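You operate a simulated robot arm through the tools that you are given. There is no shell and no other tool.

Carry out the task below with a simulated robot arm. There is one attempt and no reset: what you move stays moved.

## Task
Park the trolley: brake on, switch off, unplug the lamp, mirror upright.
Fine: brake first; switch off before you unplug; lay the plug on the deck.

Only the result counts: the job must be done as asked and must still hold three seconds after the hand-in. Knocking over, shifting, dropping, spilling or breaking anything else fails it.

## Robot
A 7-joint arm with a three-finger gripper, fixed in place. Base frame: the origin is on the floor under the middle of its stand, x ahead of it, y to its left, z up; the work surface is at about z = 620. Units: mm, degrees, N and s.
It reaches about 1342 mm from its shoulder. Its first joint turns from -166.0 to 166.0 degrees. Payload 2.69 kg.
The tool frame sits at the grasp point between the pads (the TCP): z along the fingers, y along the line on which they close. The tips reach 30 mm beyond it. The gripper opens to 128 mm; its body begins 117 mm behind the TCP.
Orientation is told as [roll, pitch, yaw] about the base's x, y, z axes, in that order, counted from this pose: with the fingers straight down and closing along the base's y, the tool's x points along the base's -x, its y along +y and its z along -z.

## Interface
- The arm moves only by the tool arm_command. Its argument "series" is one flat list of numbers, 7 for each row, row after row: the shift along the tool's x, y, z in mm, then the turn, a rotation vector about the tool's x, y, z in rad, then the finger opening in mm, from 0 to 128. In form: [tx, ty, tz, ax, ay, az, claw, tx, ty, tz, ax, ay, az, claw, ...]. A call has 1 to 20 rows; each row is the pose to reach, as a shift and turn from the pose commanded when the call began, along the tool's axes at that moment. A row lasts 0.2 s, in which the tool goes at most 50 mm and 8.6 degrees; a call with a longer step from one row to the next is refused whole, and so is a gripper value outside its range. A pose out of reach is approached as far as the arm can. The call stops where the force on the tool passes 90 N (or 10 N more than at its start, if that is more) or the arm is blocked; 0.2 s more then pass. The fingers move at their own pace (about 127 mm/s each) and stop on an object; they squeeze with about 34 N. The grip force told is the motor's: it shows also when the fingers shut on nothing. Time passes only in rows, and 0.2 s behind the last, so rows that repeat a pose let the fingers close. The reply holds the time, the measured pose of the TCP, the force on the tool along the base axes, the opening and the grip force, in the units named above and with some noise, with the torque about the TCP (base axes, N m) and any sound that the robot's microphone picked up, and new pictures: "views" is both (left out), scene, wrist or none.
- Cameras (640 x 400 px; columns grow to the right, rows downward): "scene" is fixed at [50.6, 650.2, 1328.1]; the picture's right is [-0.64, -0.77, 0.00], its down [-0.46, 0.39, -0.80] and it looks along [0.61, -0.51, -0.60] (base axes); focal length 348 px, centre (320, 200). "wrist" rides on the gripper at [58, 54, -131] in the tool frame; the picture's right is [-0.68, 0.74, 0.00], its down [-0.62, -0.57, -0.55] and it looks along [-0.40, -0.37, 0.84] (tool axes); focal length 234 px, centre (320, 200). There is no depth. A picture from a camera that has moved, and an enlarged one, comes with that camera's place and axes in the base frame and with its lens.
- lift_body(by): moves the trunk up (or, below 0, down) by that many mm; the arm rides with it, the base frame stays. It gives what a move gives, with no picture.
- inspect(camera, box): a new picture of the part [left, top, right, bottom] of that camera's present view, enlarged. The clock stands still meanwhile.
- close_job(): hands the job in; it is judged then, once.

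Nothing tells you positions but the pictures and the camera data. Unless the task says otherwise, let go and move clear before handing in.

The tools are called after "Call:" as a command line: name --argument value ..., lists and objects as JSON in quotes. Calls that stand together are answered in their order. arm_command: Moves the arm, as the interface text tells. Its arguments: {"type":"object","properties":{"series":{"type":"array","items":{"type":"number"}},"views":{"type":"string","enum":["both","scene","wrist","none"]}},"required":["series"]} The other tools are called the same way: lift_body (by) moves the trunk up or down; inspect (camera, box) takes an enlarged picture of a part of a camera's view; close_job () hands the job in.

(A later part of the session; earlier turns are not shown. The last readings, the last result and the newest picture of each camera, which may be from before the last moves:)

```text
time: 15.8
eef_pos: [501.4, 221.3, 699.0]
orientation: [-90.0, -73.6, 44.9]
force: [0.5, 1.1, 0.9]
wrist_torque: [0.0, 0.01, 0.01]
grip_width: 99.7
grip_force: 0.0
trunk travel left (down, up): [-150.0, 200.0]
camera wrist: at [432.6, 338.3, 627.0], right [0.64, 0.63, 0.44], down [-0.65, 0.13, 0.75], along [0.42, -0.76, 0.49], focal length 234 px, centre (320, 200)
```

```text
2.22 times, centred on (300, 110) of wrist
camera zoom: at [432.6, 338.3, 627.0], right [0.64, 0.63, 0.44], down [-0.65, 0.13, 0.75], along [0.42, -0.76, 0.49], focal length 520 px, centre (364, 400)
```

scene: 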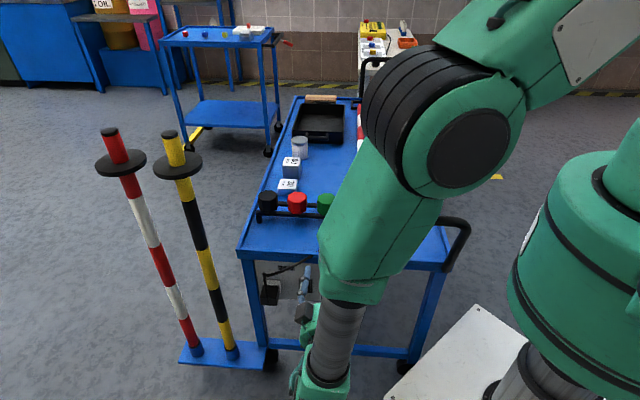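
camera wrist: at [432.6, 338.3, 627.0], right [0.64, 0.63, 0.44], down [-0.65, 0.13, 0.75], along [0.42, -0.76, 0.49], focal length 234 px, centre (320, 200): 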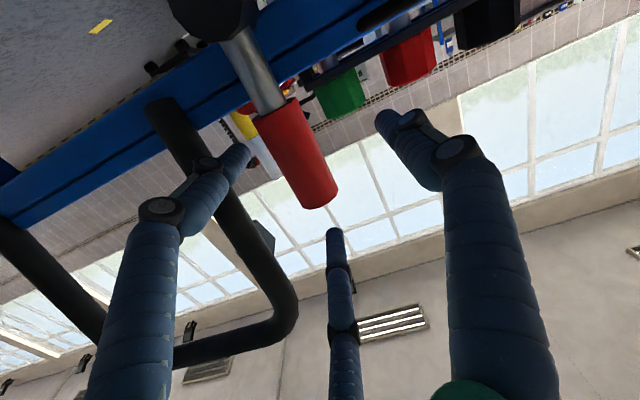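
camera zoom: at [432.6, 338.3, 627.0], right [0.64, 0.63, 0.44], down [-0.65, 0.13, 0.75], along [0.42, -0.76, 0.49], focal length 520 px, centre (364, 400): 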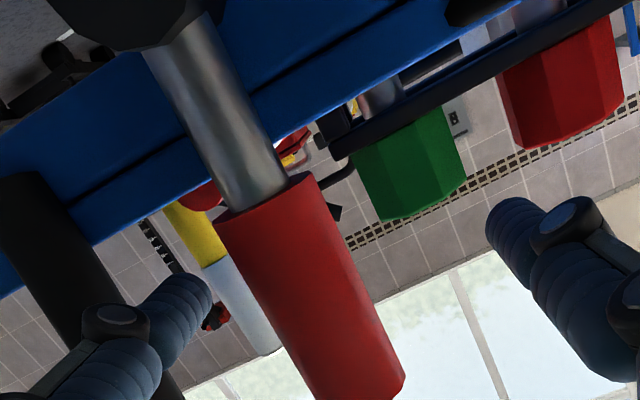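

The finger is now well beside and behind the lever's front, no contact yet. I push toward the box again, about 55 mm.

Call:
arm_command --series '[-3.1, 10.6, 0, 0, 0, 0, 100, -6.2, 21.1, 0, 0, 0, 0, 100, -9.3, 31.7, 0, 0, 0, 0, 100, -12.4, 42.2, 0, 0, 0, 0, 100, -15.5, 52.8, 0, 0, 0, 0, 100]' --views "both"

Call:
inspect --camera "wrist" --box '[140, 0, 420, 210]'

```text
time: 17.0
eef_pos: [543.1, 260.1, 699.5]
orientation: [-90.4, -73.6, 45.0]
force: [-12.8, -9.7, 11.8]
wrist_torque: [-0.73, 0.85, -0.32]
grip_width: 103.5
grip_force: 3.4
trunk travel left (down, up): [-150.0, 200.0]
camera wrist: at [474.0, 376.4, 628.3], right [0.64, 0.63, 0.44], down [-0.65, 0.13, 0.75], along [0.42, -0.76, 0.49], focal length 234 px, centre (320, 200)
```

scene: 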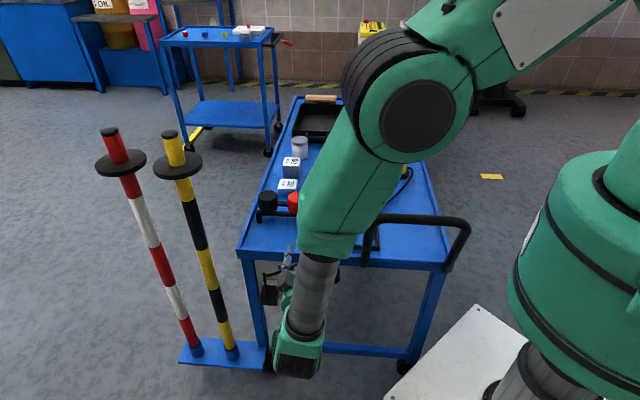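
wrist: 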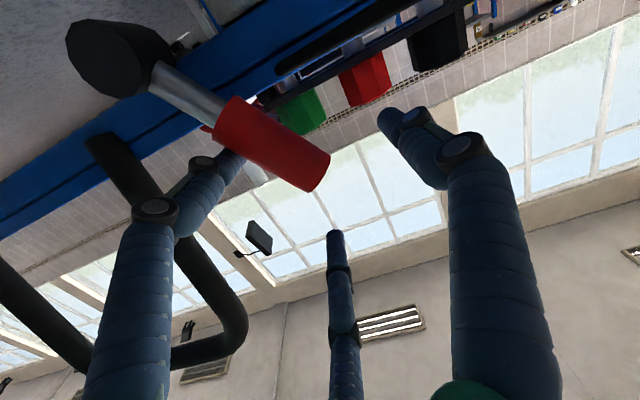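

```text
1.90 times, centred on (280, 105) of wrist
camera zoom: at [474.0, 376.4, 628.3], right [0.64, 0.63, 0.44], down [-0.65, 0.13, 0.75], along [0.42, -0.76, 0.49], focal length 446 px, centre (396, 381)
```

zoom: 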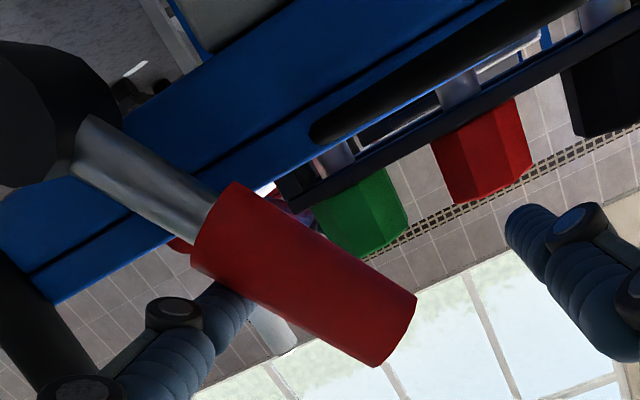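

The lever is now at about +30° on the box side, with about 20 N of push-back. I'll push 10 mm more to see whether this is its end stop.

Call:
arm_command --series '[-1.4, 4.8, 0, 0, 0, 0, 100, -2.8, 9.6, 0, 0, 0, 0, 100, -2.8, 9.6, 0, 0, 0, 0, 100]' --views "wrist"

Call:
inspect --camera "wrist" --box '[60, 0, 420, 240]'

```text
time: 17.7
eef_pos: [543.3, 258.4, 697.6]
orientation: [-91.7, -72.9, 45.8]
force: [-19.4, -12.1, 14.0]
wrist_torque: [-1.07, 1.09, -0.29]
grip_width: 104.6
grip_force: 3.7
trunk travel left (down, up): [-150.0, 200.0]
stopped in row 3: the force on the tool passed its limit at 93 N (the readings are from after the stop); the commanded pose is now the measured one
camera wrist: at [476.3, 375.1, 625.9], right [0.64, 0.63, 0.43], down [-0.64, 0.15, 0.75], along [0.41, -0.76, 0.5], focal length 234 px, centre (320, 200)
```

wrist: 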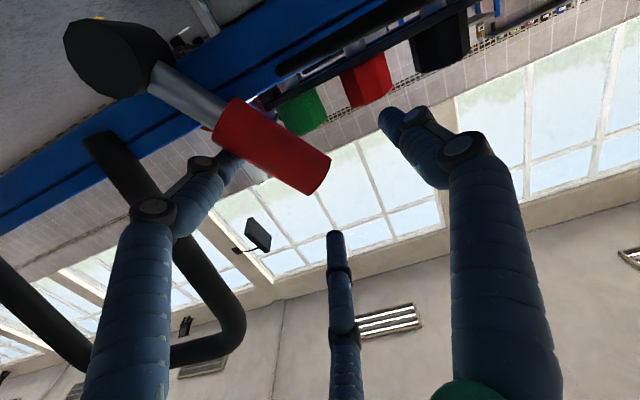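

```text
1.67 times, centred on (240, 120) of wrist
camera zoom: at [476.3, 375.1, 625.9], right [0.64, 0.63, 0.43], down [-0.64, 0.15, 0.75], along [0.41, -0.76, 0.5], focal length 390 px, centre (453, 333)
```

zoom: 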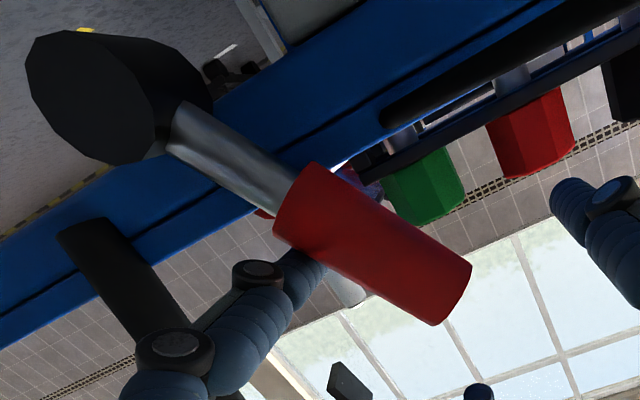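

The push reached 93 N without the lever moving further, so +30° is its end stop: the brake is on. I back the finger off the lever and withdraw straight out.

Call:
arm_command --series '[2, -7, 0, 0, 0, 0, 100, 4.5, -15, 0, 0, 0, 0, 100, 4.5, -15, -35, 0, 0, 0, 100, 4.5, -15, -70, 0, 0, 0, 100, 4.5, -15, -105, 0, 0, 0, 100, 4.5, -15, -140, 0, 0, 0, 100]' --views "both"

Call:
inspect --camera "wrist" --box '[200, 0, 440, 180]'

```text
time: 19.1
eef_pos: [439.2, 350.4, 698.7]
orientation: [-91.2, -73.1, 45.4]
force: [0.1, -0.6, -0.3]
wrist_torque: [0.03, -0.01, -0.01]
grip_width: 99.8
grip_force: 0.0
trunk travel left (down, up): [-150.0, 200.0]
camera wrist: at [370.8, 466.9, 626.7], right [0.64, 0.63, 0.43], down [-0.64, 0.14, 0.75], along [0.41, -0.76, 0.5], focal length 234 px, centre (320, 200)
```

scene: 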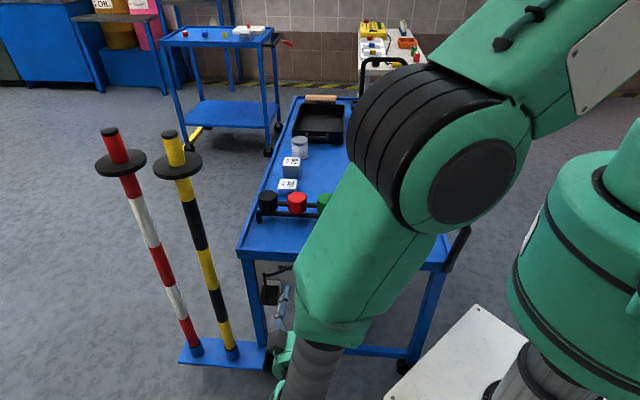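
wrist: 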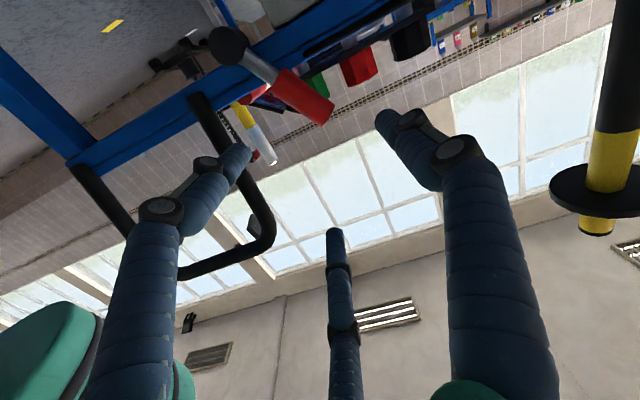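

```text
2.22 times, centred on (320, 90) of wrist
camera zoom: at [370.8, 466.9, 626.7], right [0.64, 0.63, 0.43], down [-0.64, 0.14, 0.75], along [0.41, -0.76, 0.5], focal length 520 px, centre (320, 444)
```

zoom: 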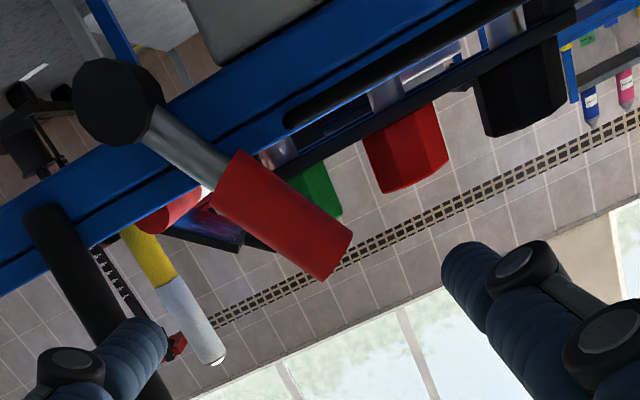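

The lever stays at its new position when released. Now I turn the hand back level and move toward the box to get a clear view of the switch and plug.

Call:
arm_command --series '[12, 28, 0, 0, 0, 0.1, 60, 24, 56, 0, 0, 0, 0.2, 60, 37, 84, 0, 0, 0, 0.3, 60]' --views "none"

```text
time: 19.9
eef_pos: [490.2, 398.9, 637.9]
orientation: [141.2, -89.6, 173.1]
force: [0.3, -0.3, 0.2]
wrist_torque: [0.02, 0.05, 0.01]
grip_width: 60.6
grip_force: 0.2
trunk travel left (down, up): [-150.0, 200.0]
```

The hand is level in front of the box. I tilt it 30° downward and lower it a little to look straight at the box face.

Call:
arm_command --series '[17, 0, -5, 0, 0.131, 0, 60, 35, 0, -10, 0, 0.262, 0, 60, 52, 0, -15, 0, 0.393, 0, 60, 70, 0, -20, 0, 0.524, 0, 60]' --views "both"

Call:
inspect --camera "wrist" --box '[220, 0, 420, 140]'

```text
time: 20.9
eef_pos: [474.9, 412.1, 569.2]
orientation: [0.4, -60.3, -45.9]
force: [0.4, 0.9, -0.5]
wrist_torque: [-0.06, -0.03, 0.05]
grip_width: 59.9
grip_force: 0.0
trunk travel left (down, up): [-150.0, 200.0]
camera wrist: at [412.0, 551.8, 583.6], right [0.76, 0.27, 0.59], down [-0.53, -0.28, 0.8], along [0.38, -0.92, -0.07], focal length 234 px, centre (320, 200)
```

scene: 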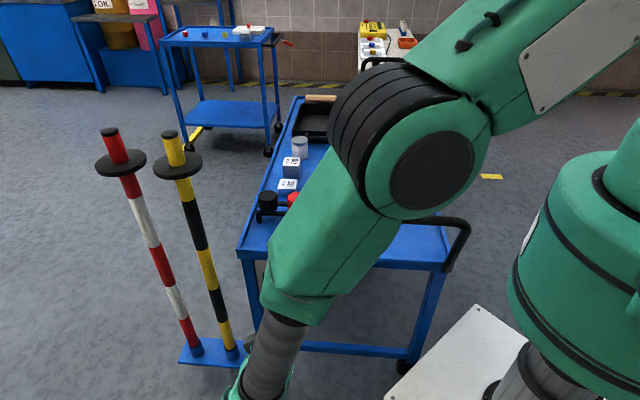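
wrist: 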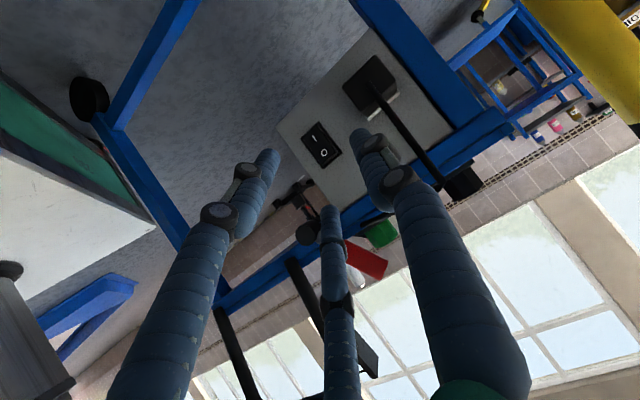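

```text
2.86 times, centred on (320, 70) of wrist
camera zoom: at [412.0, 551.8, 583.6], right [0.76, 0.27, 0.59], down [-0.53, -0.28, 0.8], along [0.38, -0.92, -0.07], focal length 669 px, centre (320, 571)
```

zoom: 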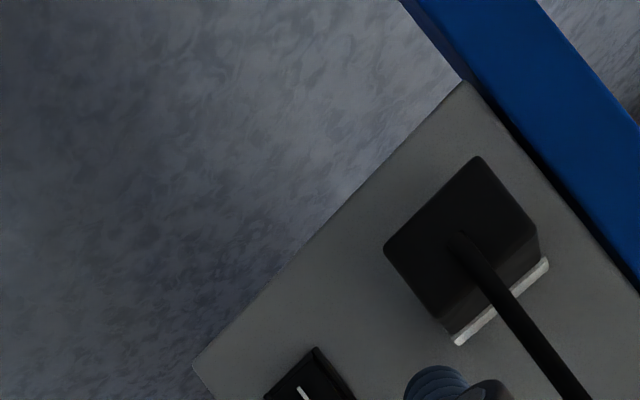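

This is a clear view of the rocker switch and the plug. I'll zoom in on each to fix their positions.

Call:
inspect --camera "wrist" --box '[280, 110, 360, 175]'

Call:
inspect --camera "wrist" --box '[320, 30, 500, 210]'

```text
6.15 times, centred on (320, 142) of wrist
camera zoom: at [412.0, 551.8, 583.6], right [0.76, 0.27, 0.59], down [-0.53, -0.28, 0.8], along [0.38, -0.92, -0.07], focal length 1441 px, centre (320, 554)
```

zoom: 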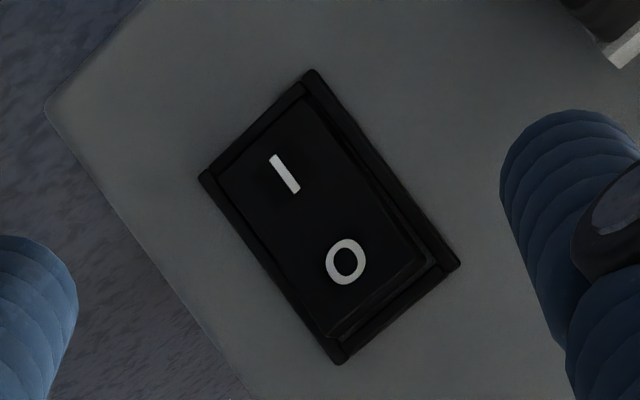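

```text
2.22 times, centred on (410, 120) of wrist
camera zoom: at [412.0, 551.8, 583.6], right [0.76, 0.27, 0.59], down [-0.53, -0.28, 0.8], along [0.38, -0.92, -0.07], focal length 520 px, centre (120, 378)
```

zoom: 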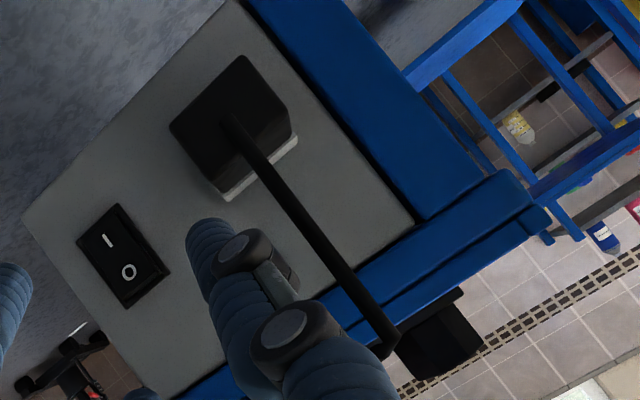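

The switch centre is near e≈596, n≈-241, z≈491 with O on its upper half. The plug is about 50 x 40 mm, centred at e≈696, z≈495, its outer face at n≈-181. I'll bring the upper finger in front of the O, stopping about 25 mm short.

Call:
arm_command --series '[-2, -4, 37, 0, 0, 0, 36, -4, -8, 75, 0, 0, 0, 36, -6, -13, 112, 0, 0, 0, 36, -7.4, -16.9, 149.6, 0, 0, 0, 36, -7.4, -16.9, 149.6, 0, 0, 0, 36]' --views "both"

Call:
inspect --camera "wrist" --box '[220, 60, 420, 240]'

```text
time: 22.1
eef_pos: [554.0, 303.3, 498.6]
orientation: [0.3, -60.3, -46.0]
force: [0.5, 0.3, -0.5]
wrist_torque: [0.01, -0.02, -0.03]
grip_width: 36.0
grip_force: 0.0
trunk travel left (down, up): [-150.0, 200.0]
camera wrist: at [492.6, 442.5, 512.5], right [0.76, 0.27, 0.59], down [-0.53, -0.27, 0.8], along [0.38, -0.92, -0.06], focal length 234 px, centre (320, 200)
```

scene: 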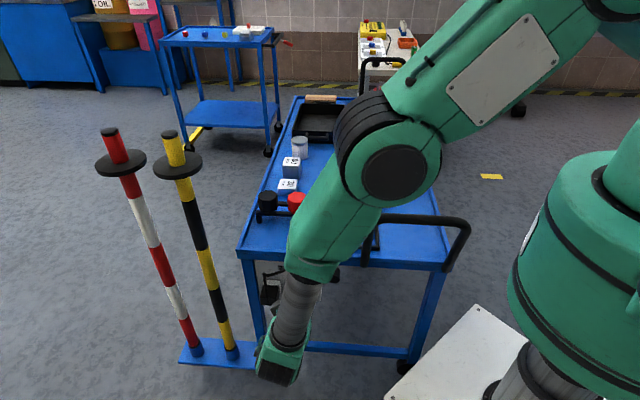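
wrist: 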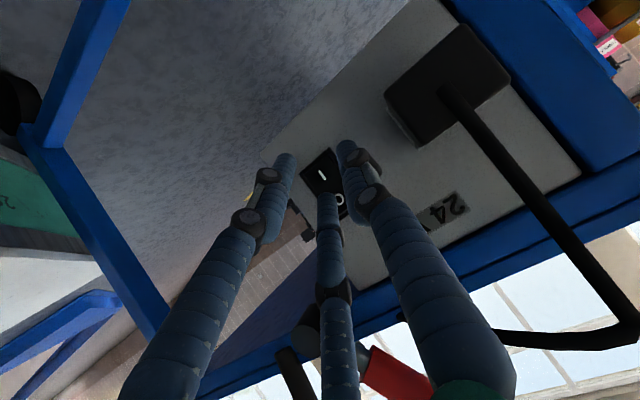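

```text
2.22 times, centred on (320, 150) of wrist
camera zoom: at [492.6, 442.5, 512.5], right [0.76, 0.27, 0.59], down [-0.53, -0.27, 0.8], along [0.38, -0.92, -0.06], focal length 520 px, centre (320, 311)
```

zoom: 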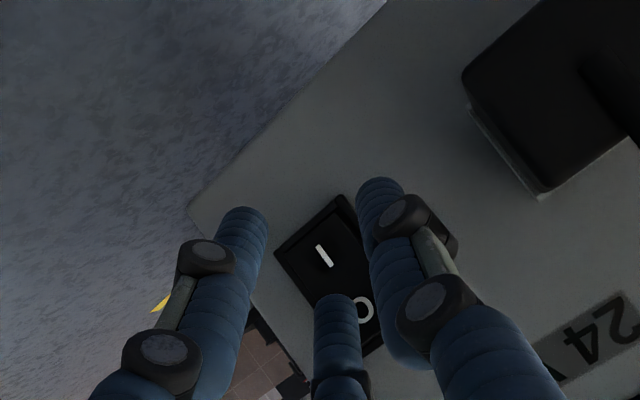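

The upper finger tip is right in front of the O, about 25 mm off. I'll press straight in, slowly, and watch force and sound.

Call:
arm_command --series '[-9.3, 0, 6.2, 0, 0, 0, 36, -14.2, 0, 14.9, 0, 0, 0, 36, -17.2, 0, 20.1, 0, 0, 0, 36, -19.2, 0, 23.6, 0, 0, 0, 36]' --views "wrist"

Call:
inspect --camera "wrist" --box '[240, 80, 400, 220]'

```text
time: 23.0
eef_pos: [567.4, 289.4, 506.0]
orientation: [0.4, -60.3, -45.8]
force: [-33.0, 19.3, 13.3]
wrist_torque: [-0.79, -0.56, -0.82]
grip_width: 33.7
grip_force: 0.1
trunk travel left (down, up): [-150.0, 200.0]
stopped in row 4: the force on the tool passed its limit at 102 N (the readings are from after the stop); the commanded pose is now the measured one
camera wrist: at [505.5, 427.6, 519.3], right [0.76, 0.28, 0.59], down [-0.53, -0.28, 0.8], along [0.39, -0.92, -0.06], focal length 234 px, centre (320, 200)
```

wrist: 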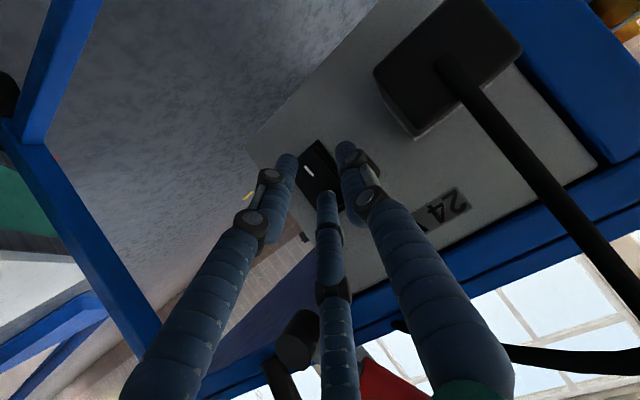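

```text
2.86 times, centred on (320, 150) of wrist
camera zoom: at [505.5, 427.6, 519.3], right [0.76, 0.28, 0.59], down [-0.53, -0.28, 0.8], along [0.39, -0.92, -0.06], focal length 669 px, centre (320, 343)
```

zoom: 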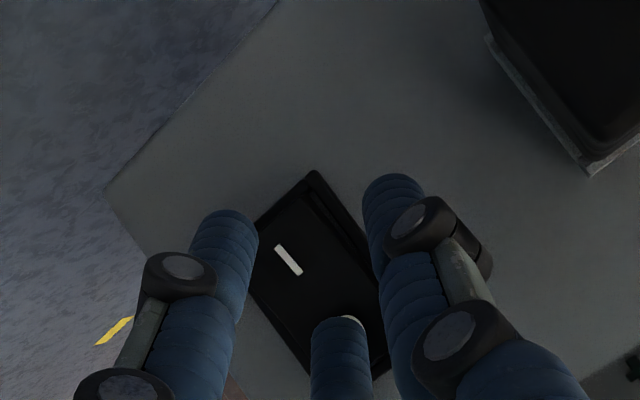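

The press stopped at over 90 N with the tip at about n=-234. I'll back off along the same line and check whether the rocker flipped and the lamp went out.

Call:
arm_command --series '[7.4, 0, -13, 0, 0, 0, 36, 14.9, 0, -26, 0, 0, 0, 36, 22.3, 0, -39, 0, 0, 0, 36]' --views "both"

Call:
inspect --camera "wrist" --box '[260, 100, 400, 220]'

Call:
inspect --camera "scene" --box '[340, 80, 480, 180]'

```text
time: 23.8
eef_pos: [537.5, 318.6, 503.5]
orientation: [0.3, -60.3, -45.9]
force: [-0.3, 0.5, -0.1]
wrist_torque: [0.02, -0.02, 0.03]
grip_width: 36.1
grip_force: 0.1
trunk travel left (down, up): [-150.0, 200.0]
camera wrist: at [475.8, 458.5, 518.1], right [0.76, 0.27, 0.59], down [-0.53, -0.28, 0.81], along [0.38, -0.92, -0.06], focal length 234 px, centre (320, 200)
```

scene: 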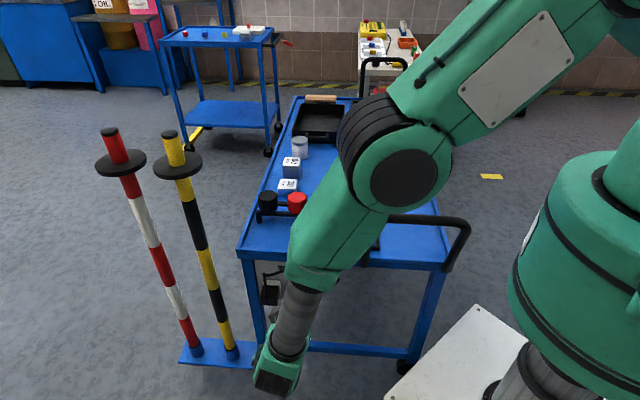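
wrist: 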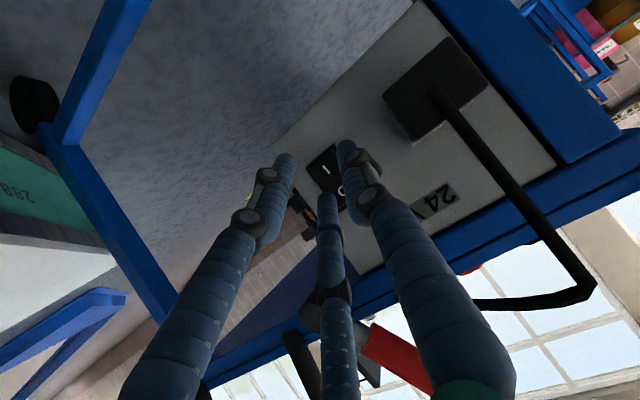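

```text
3.33 times, centred on (330, 160) of wrist
camera zoom: at [475.8, 458.5, 518.1], right [0.76, 0.27, 0.59], down [-0.53, -0.28, 0.81], along [0.38, -0.92, -0.06], focal length 781 px, centre (287, 333)
```

zoom: 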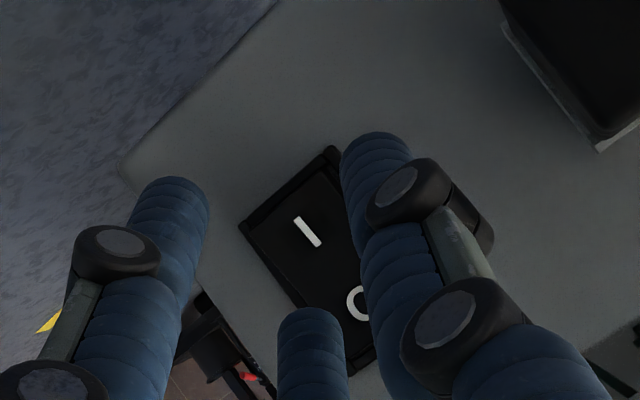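

```text
4.00 times, centred on (410, 130) of scene
camera zoom: at [50.6, 650.2, 1328.1], right [-0.64, -0.77, 0.0], down [-0.46, 0.39, -0.8], along [0.61, -0.51, -0.6], focal length 1390 px, centre (-40, 480)
```

zoom: 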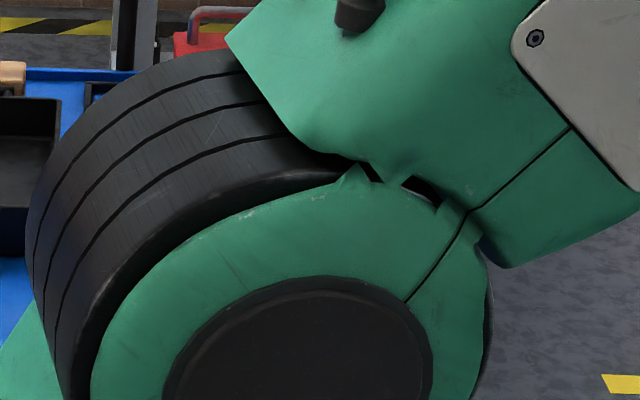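

The rocker face looks changed but the fingers hide it and the arm hides the lamp. I'll return to the earlier viewing pose for a direct comparison.

Call:
arm_command --series '[-0.7, 5, -32, 0, 0, 0, 60, -1.4, 10, -64, 0, 0, 0, 60, -2.1, 16, -96, 0, 0, 0, 60, -2.8, 21, -128, 0, 0, 0, 60]' --views "both"

Call:
inspect --camera "wrist" --box '[280, 110, 360, 175]'

Call:
inspect --camera "scene" --box '[340, 80, 480, 180]'

```text
time: 24.8
eef_pos: [477.9, 412.0, 569.5]
orientation: [0.2, -60.3, -45.7]
force: [-0.2, -0.1, 0.1]
wrist_torque: [0.0, 0.02, 0.01]
grip_width: 59.7
grip_force: 0.1
trunk travel left (down, up): [-150.0, 200.0]
camera wrist: at [414.3, 551.4, 584.6], right [0.76, 0.28, 0.59], down [-0.52, -0.27, 0.81], along [0.38, -0.92, -0.06], focal length 234 px, centre (320, 200)
```

scene: 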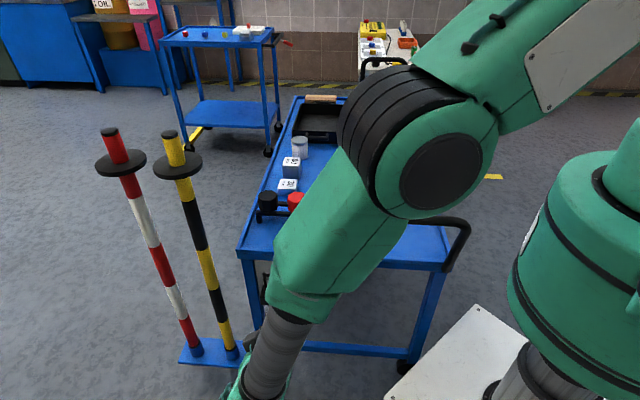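
wrist: 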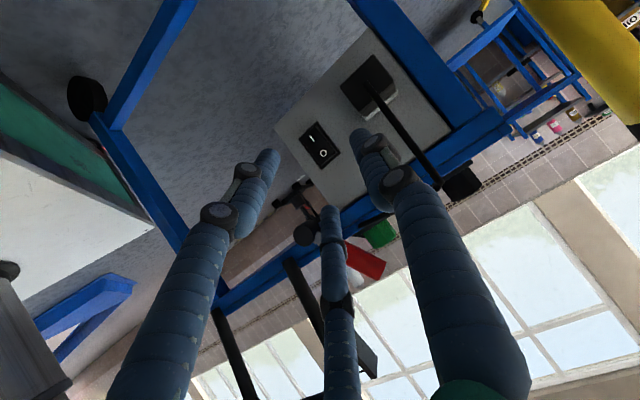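

```text
6.15 times, centred on (320, 142) of wrist
camera zoom: at [414.3, 551.4, 584.6], right [0.76, 0.28, 0.59], down [-0.52, -0.27, 0.81], along [0.38, -0.92, -0.06], focal length 1441 px, centre (320, 554)
```

zoom: 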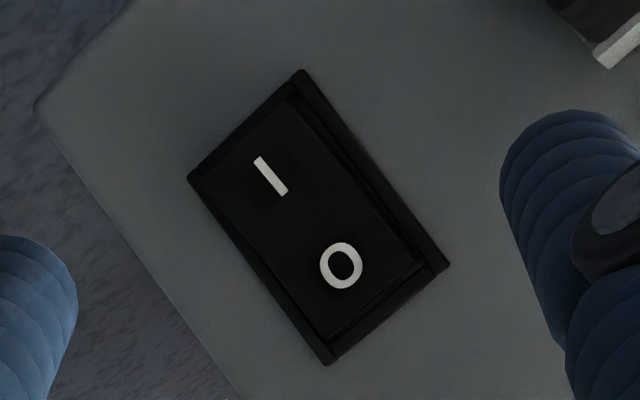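

```text
4.00 times, centred on (410, 130) of scene
camera zoom: at [50.6, 650.2, 1328.1], right [-0.64, -0.77, 0.0], down [-0.46, 0.39, -0.8], along [0.61, -0.51, -0.6], focal length 1390 px, centre (-40, 480)
```

zoom: 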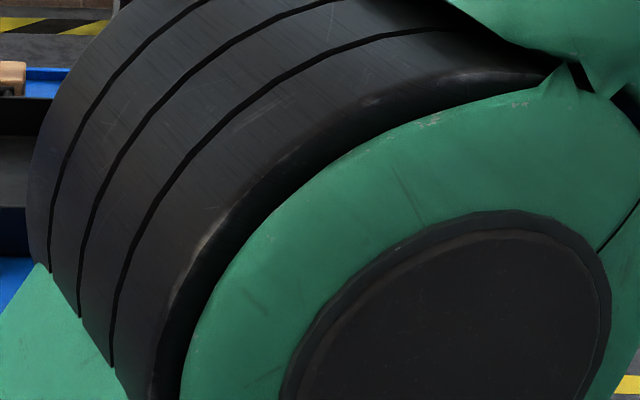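

The rocker now shows the opposite tilt, with O pressed in. I'll look for the lamp in the wrist view to confirm it has gone dark.

Call:
inspect --camera "wrist" --box '[290, 190, 420, 300]'

```text
3.64 times, centred on (355, 245) of wrist
camera zoom: at [414.3, 551.4, 584.6], right [0.76, 0.28, 0.59], down [-0.52, -0.27, 0.81], along [0.38, -0.92, -0.06], focal length 852 px, centre (193, 36)
```

zoom: 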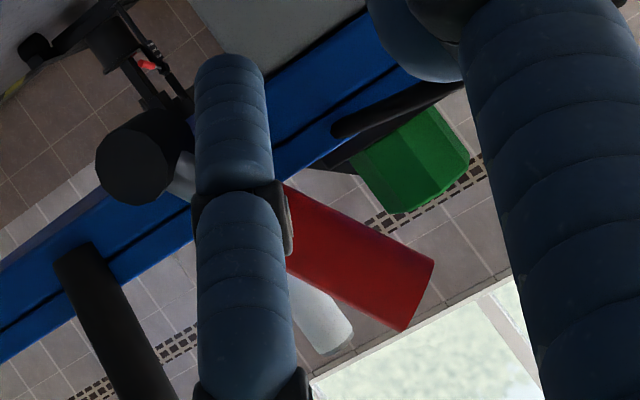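

The lamp head no longer glows in this view. Next I test rolling the hand by +30° here, so that two fingers would straddle the plug from the sides and leave room for the cable on top.

Call:
arm_command --series '[0, 0, 0, 0, 0, 0.131, 80, 0, 0, 0, 0, 0, 0.262, 80, 0, 0, 0, 0, 0, 0.393, 80, 0, 0, 0, 0, 0, 0.5236, 80]' --views "both"

```text
time: 25.8
eef_pos: [486.6, 421.6, 580.0]
orientation: [35.7, -51.7, -88.9]
force: [0.2, 1.0, -0.1]
wrist_torque: [0.02, 0.09, -0.13]
grip_width: 80.1
grip_force: 0.1
out of reach, approached as far as the arm can: row 4
trunk travel left (down, up): [-150.0, 200.0]
camera wrist: at [449.6, 564.0, 618.8], right [0.6, -0.07, 0.8], down [-0.77, -0.31, 0.55], along [0.21, -0.95, -0.24], focal length 234 px, centre (320, 200)
```

scene: 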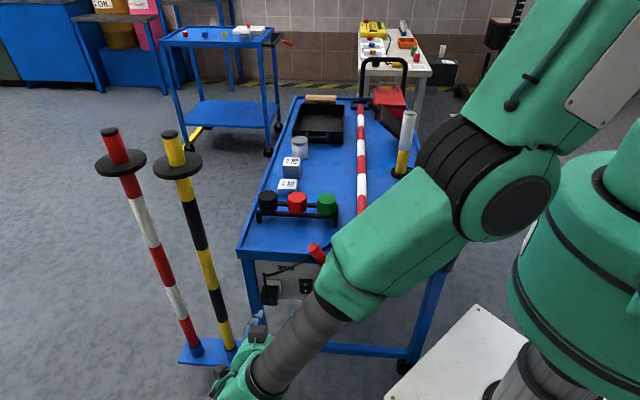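
wrist: 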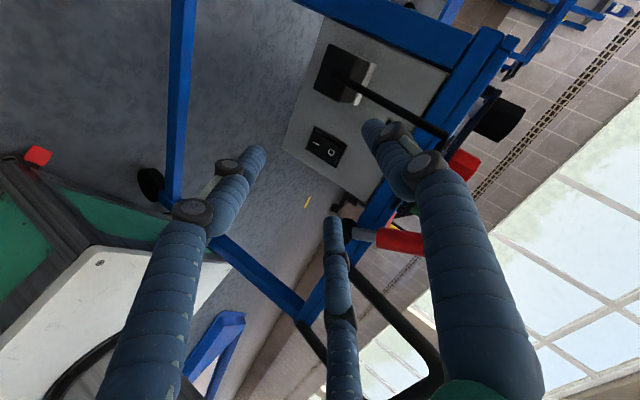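

Most of that roll was reached, and the lamp is visible again in the scene picture. I'll check it.

Call:
inspect --camera "scene" --box '[340, 80, 480, 180]'

Call:
inspect --camera "scene" --box '[240, 230, 350, 310]'

```text
4.00 times, centred on (410, 130) of scene
camera zoom: at [50.6, 650.2, 1328.1], right [-0.64, -0.77, 0.0], down [-0.46, 0.39, -0.8], along [0.61, -0.51, -0.6], focal length 1390 px, centre (-40, 480)
```

zoom: 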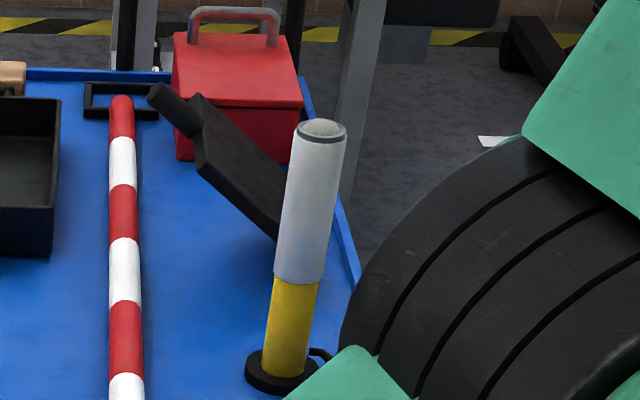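

```text
5.00 times, centred on (295, 270) of scene
camera zoom: at [50.6, 650.2, 1328.1], right [-0.64, -0.77, 0.0], down [-0.46, 0.39, -0.8], along [0.61, -0.51, -0.6], focal length 1738 px, centre (445, -150)
```

zoom: 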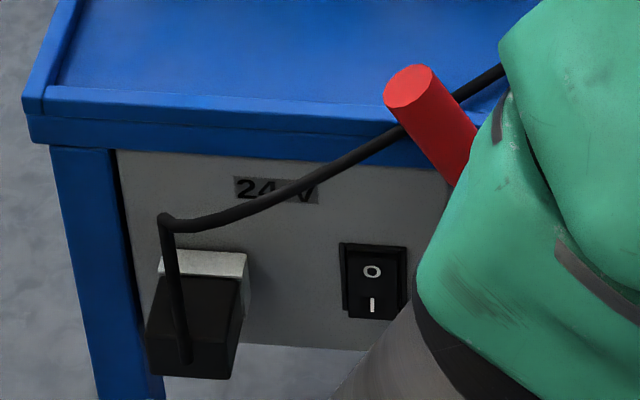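

The lamp is off and the switch shows O pressed, so the plug may come out now. The hand is rolled about 25°: thumb and one finger will take the plug's sides, one finger goes below, and the cable stays free on top. I move to 70 mm in front of the plug.

Call:
arm_command --series '[4.6, 13.7, 25, 0, 0, 0, 90, 9.2, 27.5, 50, 0, 0, 0, 90, 13.7, 41.2, 75, 0, 0, 0, 90, 18.3, 54.9, 99.6, 0, 0, 0, 90]' --views "both"

Call:
inspect --camera "wrist" --box '[220, 40, 440, 240]'

```text
time: 26.8
eef_pos: [588.4, 396.1, 531.1]
orientation: [35.8, -51.7, -88.8]
force: [0.4, 0.8, 0.2]
wrist_torque: [0.03, 0.04, 0.03]
grip_width: 89.8
grip_force: 0.1
trunk travel left (down, up): [-150.0, 200.0]
camera wrist: at [551.4, 537.8, 571.0], right [0.6, -0.07, 0.8], down [-0.77, -0.31, 0.55], along [0.21, -0.95, -0.24], focal length 234 px, centre (320, 200)
```

scene: 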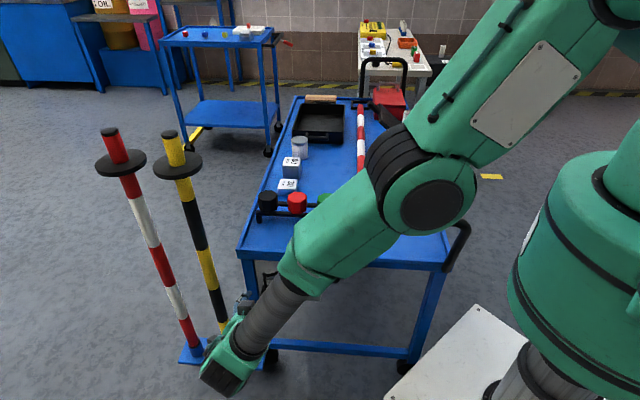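
wrist: 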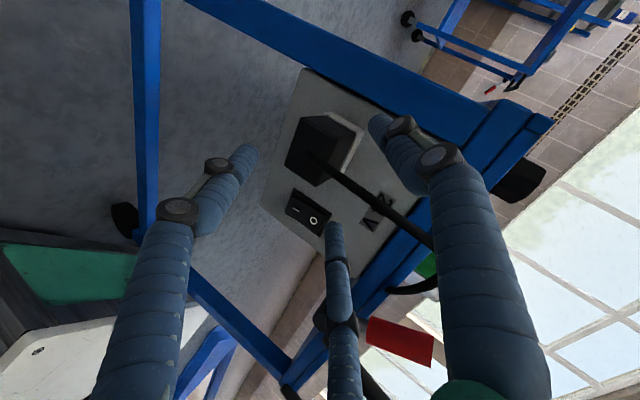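

```text
2.00 times, centred on (330, 140) of wrist
camera zoom: at [551.4, 537.8, 571.0], right [0.6, -0.07, 0.8], down [-0.77, -0.31, 0.55], along [0.21, -0.95, -0.24], focal length 468 px, centre (300, 320)
```

zoom: 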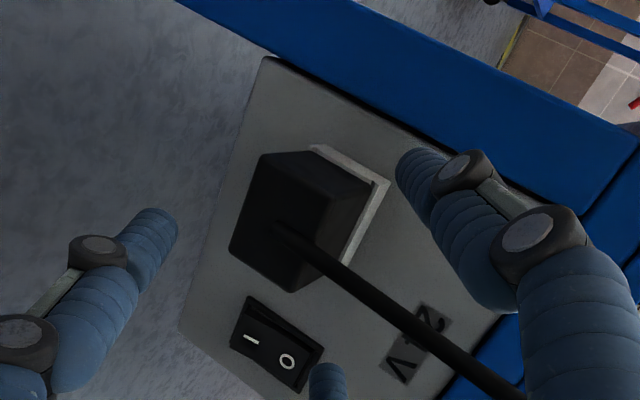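

The plug's outer face spans e 672–716, z 475–513, just as estimated, and the cable lies between thumb and upper finger. I'll advance 63 mm along the hand axis with the fingers at 76 mm.

Call:
arm_command --series '[0, 0, 16, 0, 0, 0, 76, 0, 0, 32, 0, 0, 0, 76, 0, -0.5, 48, 0, 0, 0, 76, -0.2, -0.8, 62.8, 0, 0, 0, 76]' --views "both"

Call:
inspect --camera "wrist" --box '[220, 40, 440, 240]'

```text
time: 27.8
eef_pos: [626.9, 354.2, 502.7]
orientation: [35.8, -51.9, -88.8]
force: [0.8, -0.2, -0.2]
wrist_torque: [-0.01, -0.01, -0.03]
grip_width: 76.0
grip_force: 0.0
trunk travel left (down, up): [-150.0, 200.0]
camera wrist: at [589.5, 497.5, 541.7], right [0.6, -0.07, 0.8], down [-0.77, -0.31, 0.55], along [0.21, -0.95, -0.24], focal length 234 px, centre (320, 200)
```

scene: 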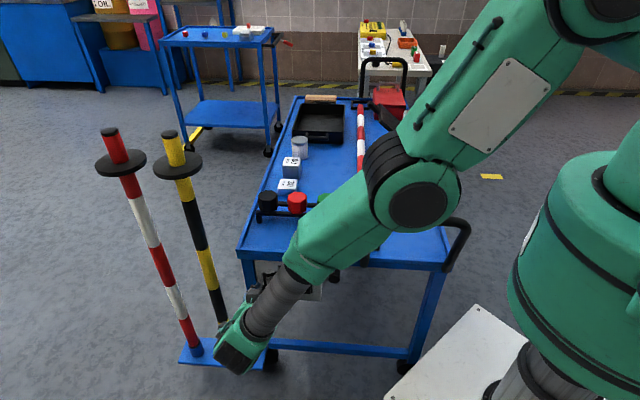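
wrist: 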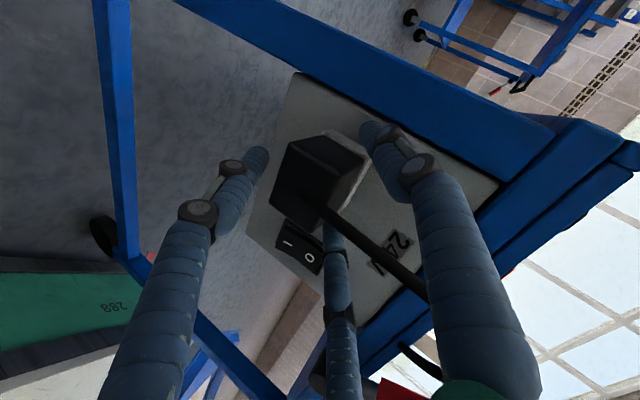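

```text
2.00 times, centred on (330, 140) of wrist
camera zoom: at [589.5, 497.5, 541.7], right [0.6, -0.07, 0.8], down [-0.77, -0.31, 0.55], along [0.21, -0.95, -0.24], focal length 468 px, centre (300, 320)
```

zoom: 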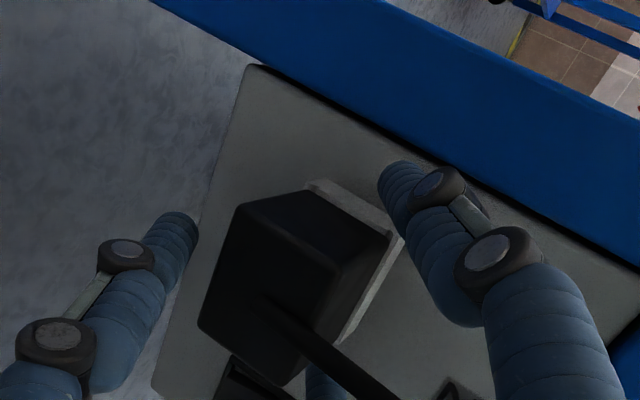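

The plug is inside the three fingers and nothing touches yet. I lower the hand 6 mm so the bottom finger matches the sides, then close on the plug.

Call:
arm_command --series '[5.1, -2.35, 3.3, 0, 0, 0, 76, 5.1, -2.35, 3.3, 0, 0, 0, 60, 5.1, -2.35, 3.3, 0, 0, 0, 44, 5.1, -2.35, 3.3, 0, 0, 0, 30, 5.1, -2.35, 3.3, 0, 0, 0, 30]' --views "wrist"

Call:
inspect --camera "wrist" --box '[220, 60, 420, 240]'

```text
time: 29.0
eef_pos: [626.1, 354.7, 496.3]
orientation: [35.9, -51.8, -88.9]
force: [0.2, -2.1, 3.6]
wrist_torque: [-0.03, -0.21, 0.13]
grip_width: 59.4
grip_force: 45.1
trunk travel left (down, up): [-150.0, 200.0]
camera wrist: at [589.8, 497.5, 535.4], right [0.6, -0.07, 0.8], down [-0.77, -0.31, 0.55], along [0.21, -0.95, -0.24], focal length 234 px, centre (320, 200)
```

wrist: 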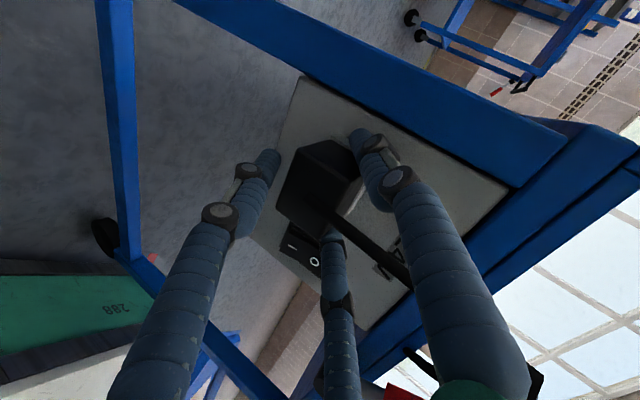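

```text
2.22 times, centred on (320, 150) of wrist
camera zoom: at [589.8, 497.5, 535.4], right [0.6, -0.07, 0.8], down [-0.77, -0.31, 0.55], along [0.21, -0.95, -0.24], focal length 520 px, centre (320, 311)
```

zoom: 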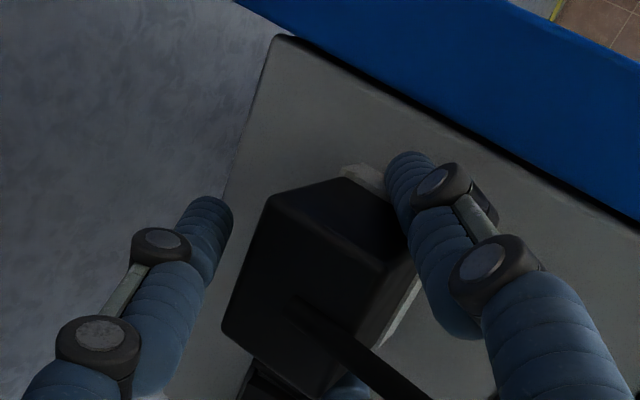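

The grip holds at 59 mm with 45 N, thumb and upper finger on the plug's sides. I now pull straight out of the box, 30 mm in small steps.

Call:
arm_command --series '[2.3, -1.2, -4.3, 0, 0, 0, 30, 4.5, -2.3, -8.6, 0, 0, 0, 30, 6.8, -3.5, -13, 0, 0, 0, 30, 9, -4.7, -17.3, 0, 0, 0, 30, 13.5, -7, -25.9, 0, 0, 0, 30]' --views "wrist"

Call:
inspect --camera "wrist" --box '[220, 60, 420, 240]'

```text
time: 30.2
eef_pos: [603.8, 377.8, 494.6]
orientation: [35.7, -51.8, -88.7]
force: [0.2, -0.4, 0.0]
wrist_torque: [0.02, -0.01, 0.0]
grip_width: 56.0
grip_force: 34.1
trunk travel left (down, up): [-150.0, 200.0]
camera wrist: at [567.6, 519.4, 533.4], right [0.6, -0.07, 0.8], down [-0.77, -0.31, 0.56], along [0.21, -0.95, -0.24], focal length 234 px, centre (320, 200)
```

wrist: 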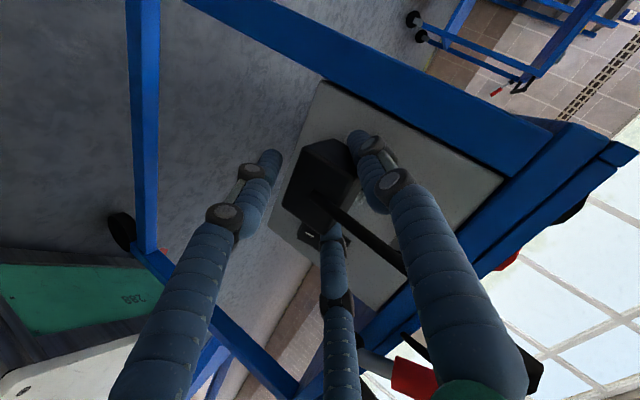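

```text
2.22 times, centred on (320, 150) of wrist
camera zoom: at [567.6, 519.4, 533.4], right [0.6, -0.07, 0.8], down [-0.77, -0.31, 0.56], along [0.21, -0.95, -0.24], focal length 520 px, centre (320, 311)
```

zoom: 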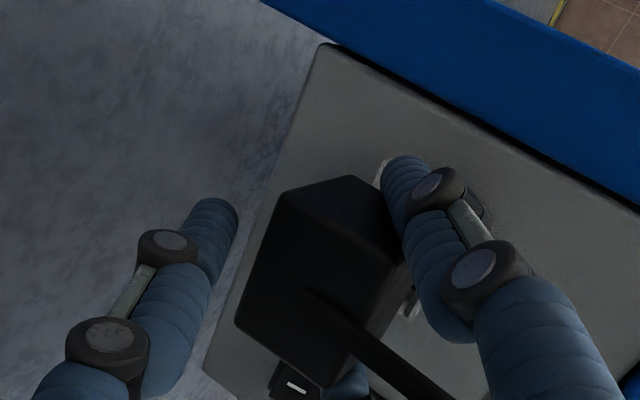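

The plug came along with the hand and the force fell to zero, so it seems free. I'll draw it out another 40 mm and check it hangs securely.

Call:
arm_command --series '[4.5, -2.3, -8.6, 0, 0, 0, 30, 9, -4.7, -17.3, 0, 0, 0, 30, 13.5, -7, -25.9, 0, 0, 0, 30, 18, -9.3, -34.5, 0, 0, 0, 30]' --views "both"

Call:
inspect --camera "wrist" --box '[220, 60, 420, 240]'

Call:
inspect --camera "scene" --box '[220, 220, 360, 320]'

```text
time: 31.2
eef_pos: [577.2, 403.0, 496.3]
orientation: [35.8, -51.8, -88.8]
force: [-0.7, -0.5, -0.1]
wrist_torque: [-0.01, -0.01, -0.02]
grip_width: 55.9
grip_force: 34.2
trunk travel left (down, up): [-150.0, 200.0]
camera wrist: at [540.7, 546.6, 535.3], right [0.6, -0.07, 0.8], down [-0.77, -0.31, 0.55], along [0.21, -0.95, -0.24], focal length 234 px, centre (320, 200)
```

scene: 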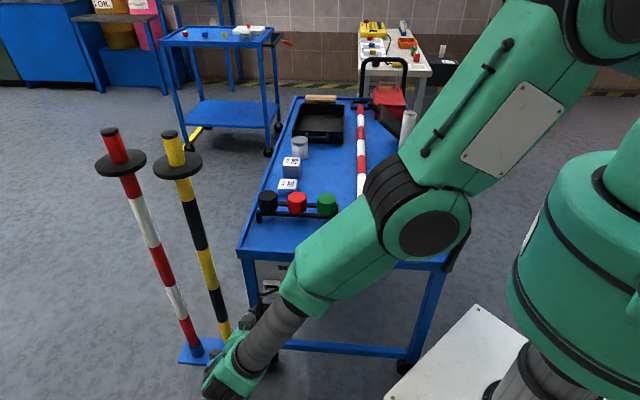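
wrist: 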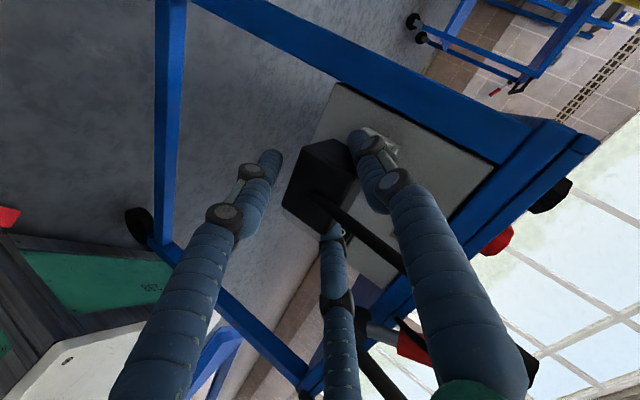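

```text
2.22 times, centred on (320, 150) of wrist
camera zoom: at [540.7, 546.6, 535.3], right [0.6, -0.07, 0.8], down [-0.77, -0.31, 0.55], along [0.21, -0.95, -0.24], focal length 520 px, centre (320, 311)
```

zoom: 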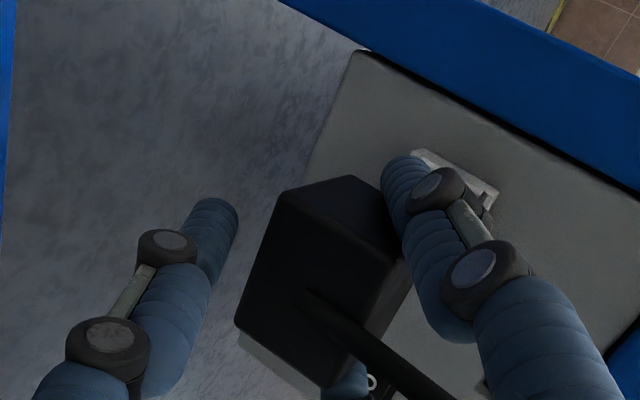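

```text
4.00 times, centred on (290, 270) of scene
camera zoom: at [50.6, 650.2, 1328.1], right [-0.64, -0.77, 0.0], down [-0.46, 0.39, -0.8], along [0.61, -0.51, -0.6], focal length 1390 px, centre (440, -80)
```

zoom: 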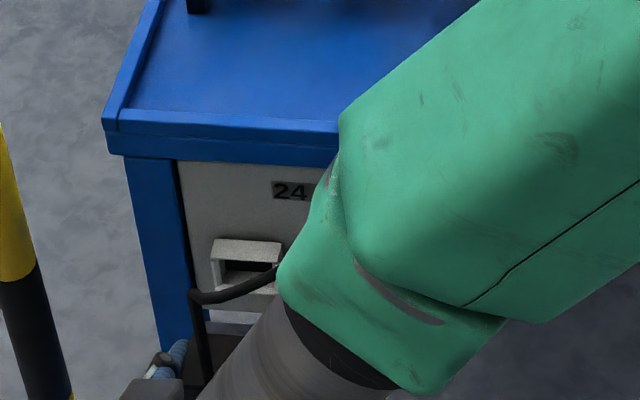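

The plug is out, the socket is empty, and the grip holds at 56 mm. I'll lift it straight up past the rim at a moderate pace, before laying it on the free corner of the deck left of the cable.

Call:
arm_command --series '[-22.2, 10.3, -14.3, 0, 0, 0, 30, -44.4, 20.6, -28.6, 0, 0, 0, 30, -66.6, 30.8, -42.9, 0, 0, 0, 30, -88.8, 41.1, -57.2, 0, 0, 0, 30, -111, 51.4, -71.5, 0, 0, 0, 30, -133.2, 61.7, -85.7, 0, 0, 0, 30, -155.4, 72, -100, 0, 0, 0, 30, -177.6, 82.2, -114.3, 0, 0, 0, 30, -199.8, 92.5, -128.6, 0, 0, 0, 30, -222, 102.8, -142.9, 0, 0, 0, 30]' --views "both"

Call:
inspect --camera "wrist" --box '[220, 60, 420, 240]'

```text
time: 33.4
eef_pos: [575.9, 405.8, 777.2]
orientation: [35.7, -51.8, -88.7]
force: [0.4, 0.1, -0.1]
wrist_torque: [-0.03, -0.02, 0.01]
grip_width: 55.6
grip_force: 34.2
trunk travel left (down, up): [-150.0, 200.0]
camera wrist: at [539.1, 547.8, 817.2], right [0.6, -0.07, 0.8], down [-0.77, -0.31, 0.56], along [0.21, -0.95, -0.24], focal length 234 px, centre (320, 200)
```

scene: 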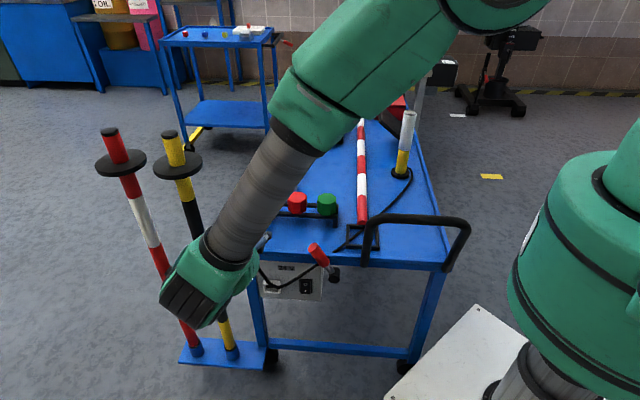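
wrist: 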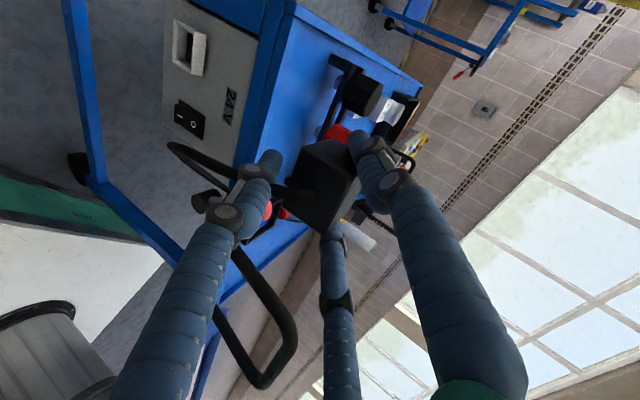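

```text
2.22 times, centred on (320, 150) of wrist
camera zoom: at [539.1, 547.8, 817.2], right [0.6, -0.07, 0.8], down [-0.77, -0.31, 0.56], along [0.21, -0.95, -0.24], focal length 520 px, centre (320, 311)
```

zoom: 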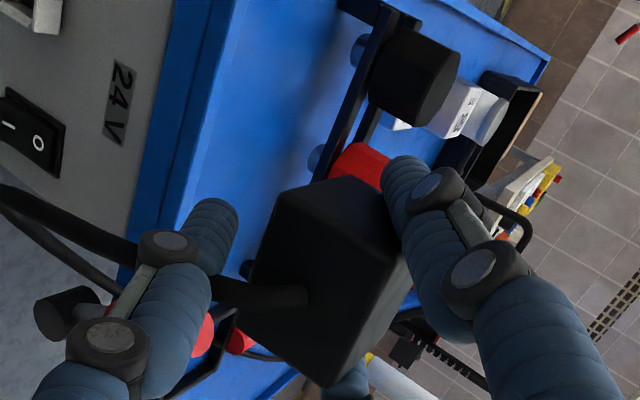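

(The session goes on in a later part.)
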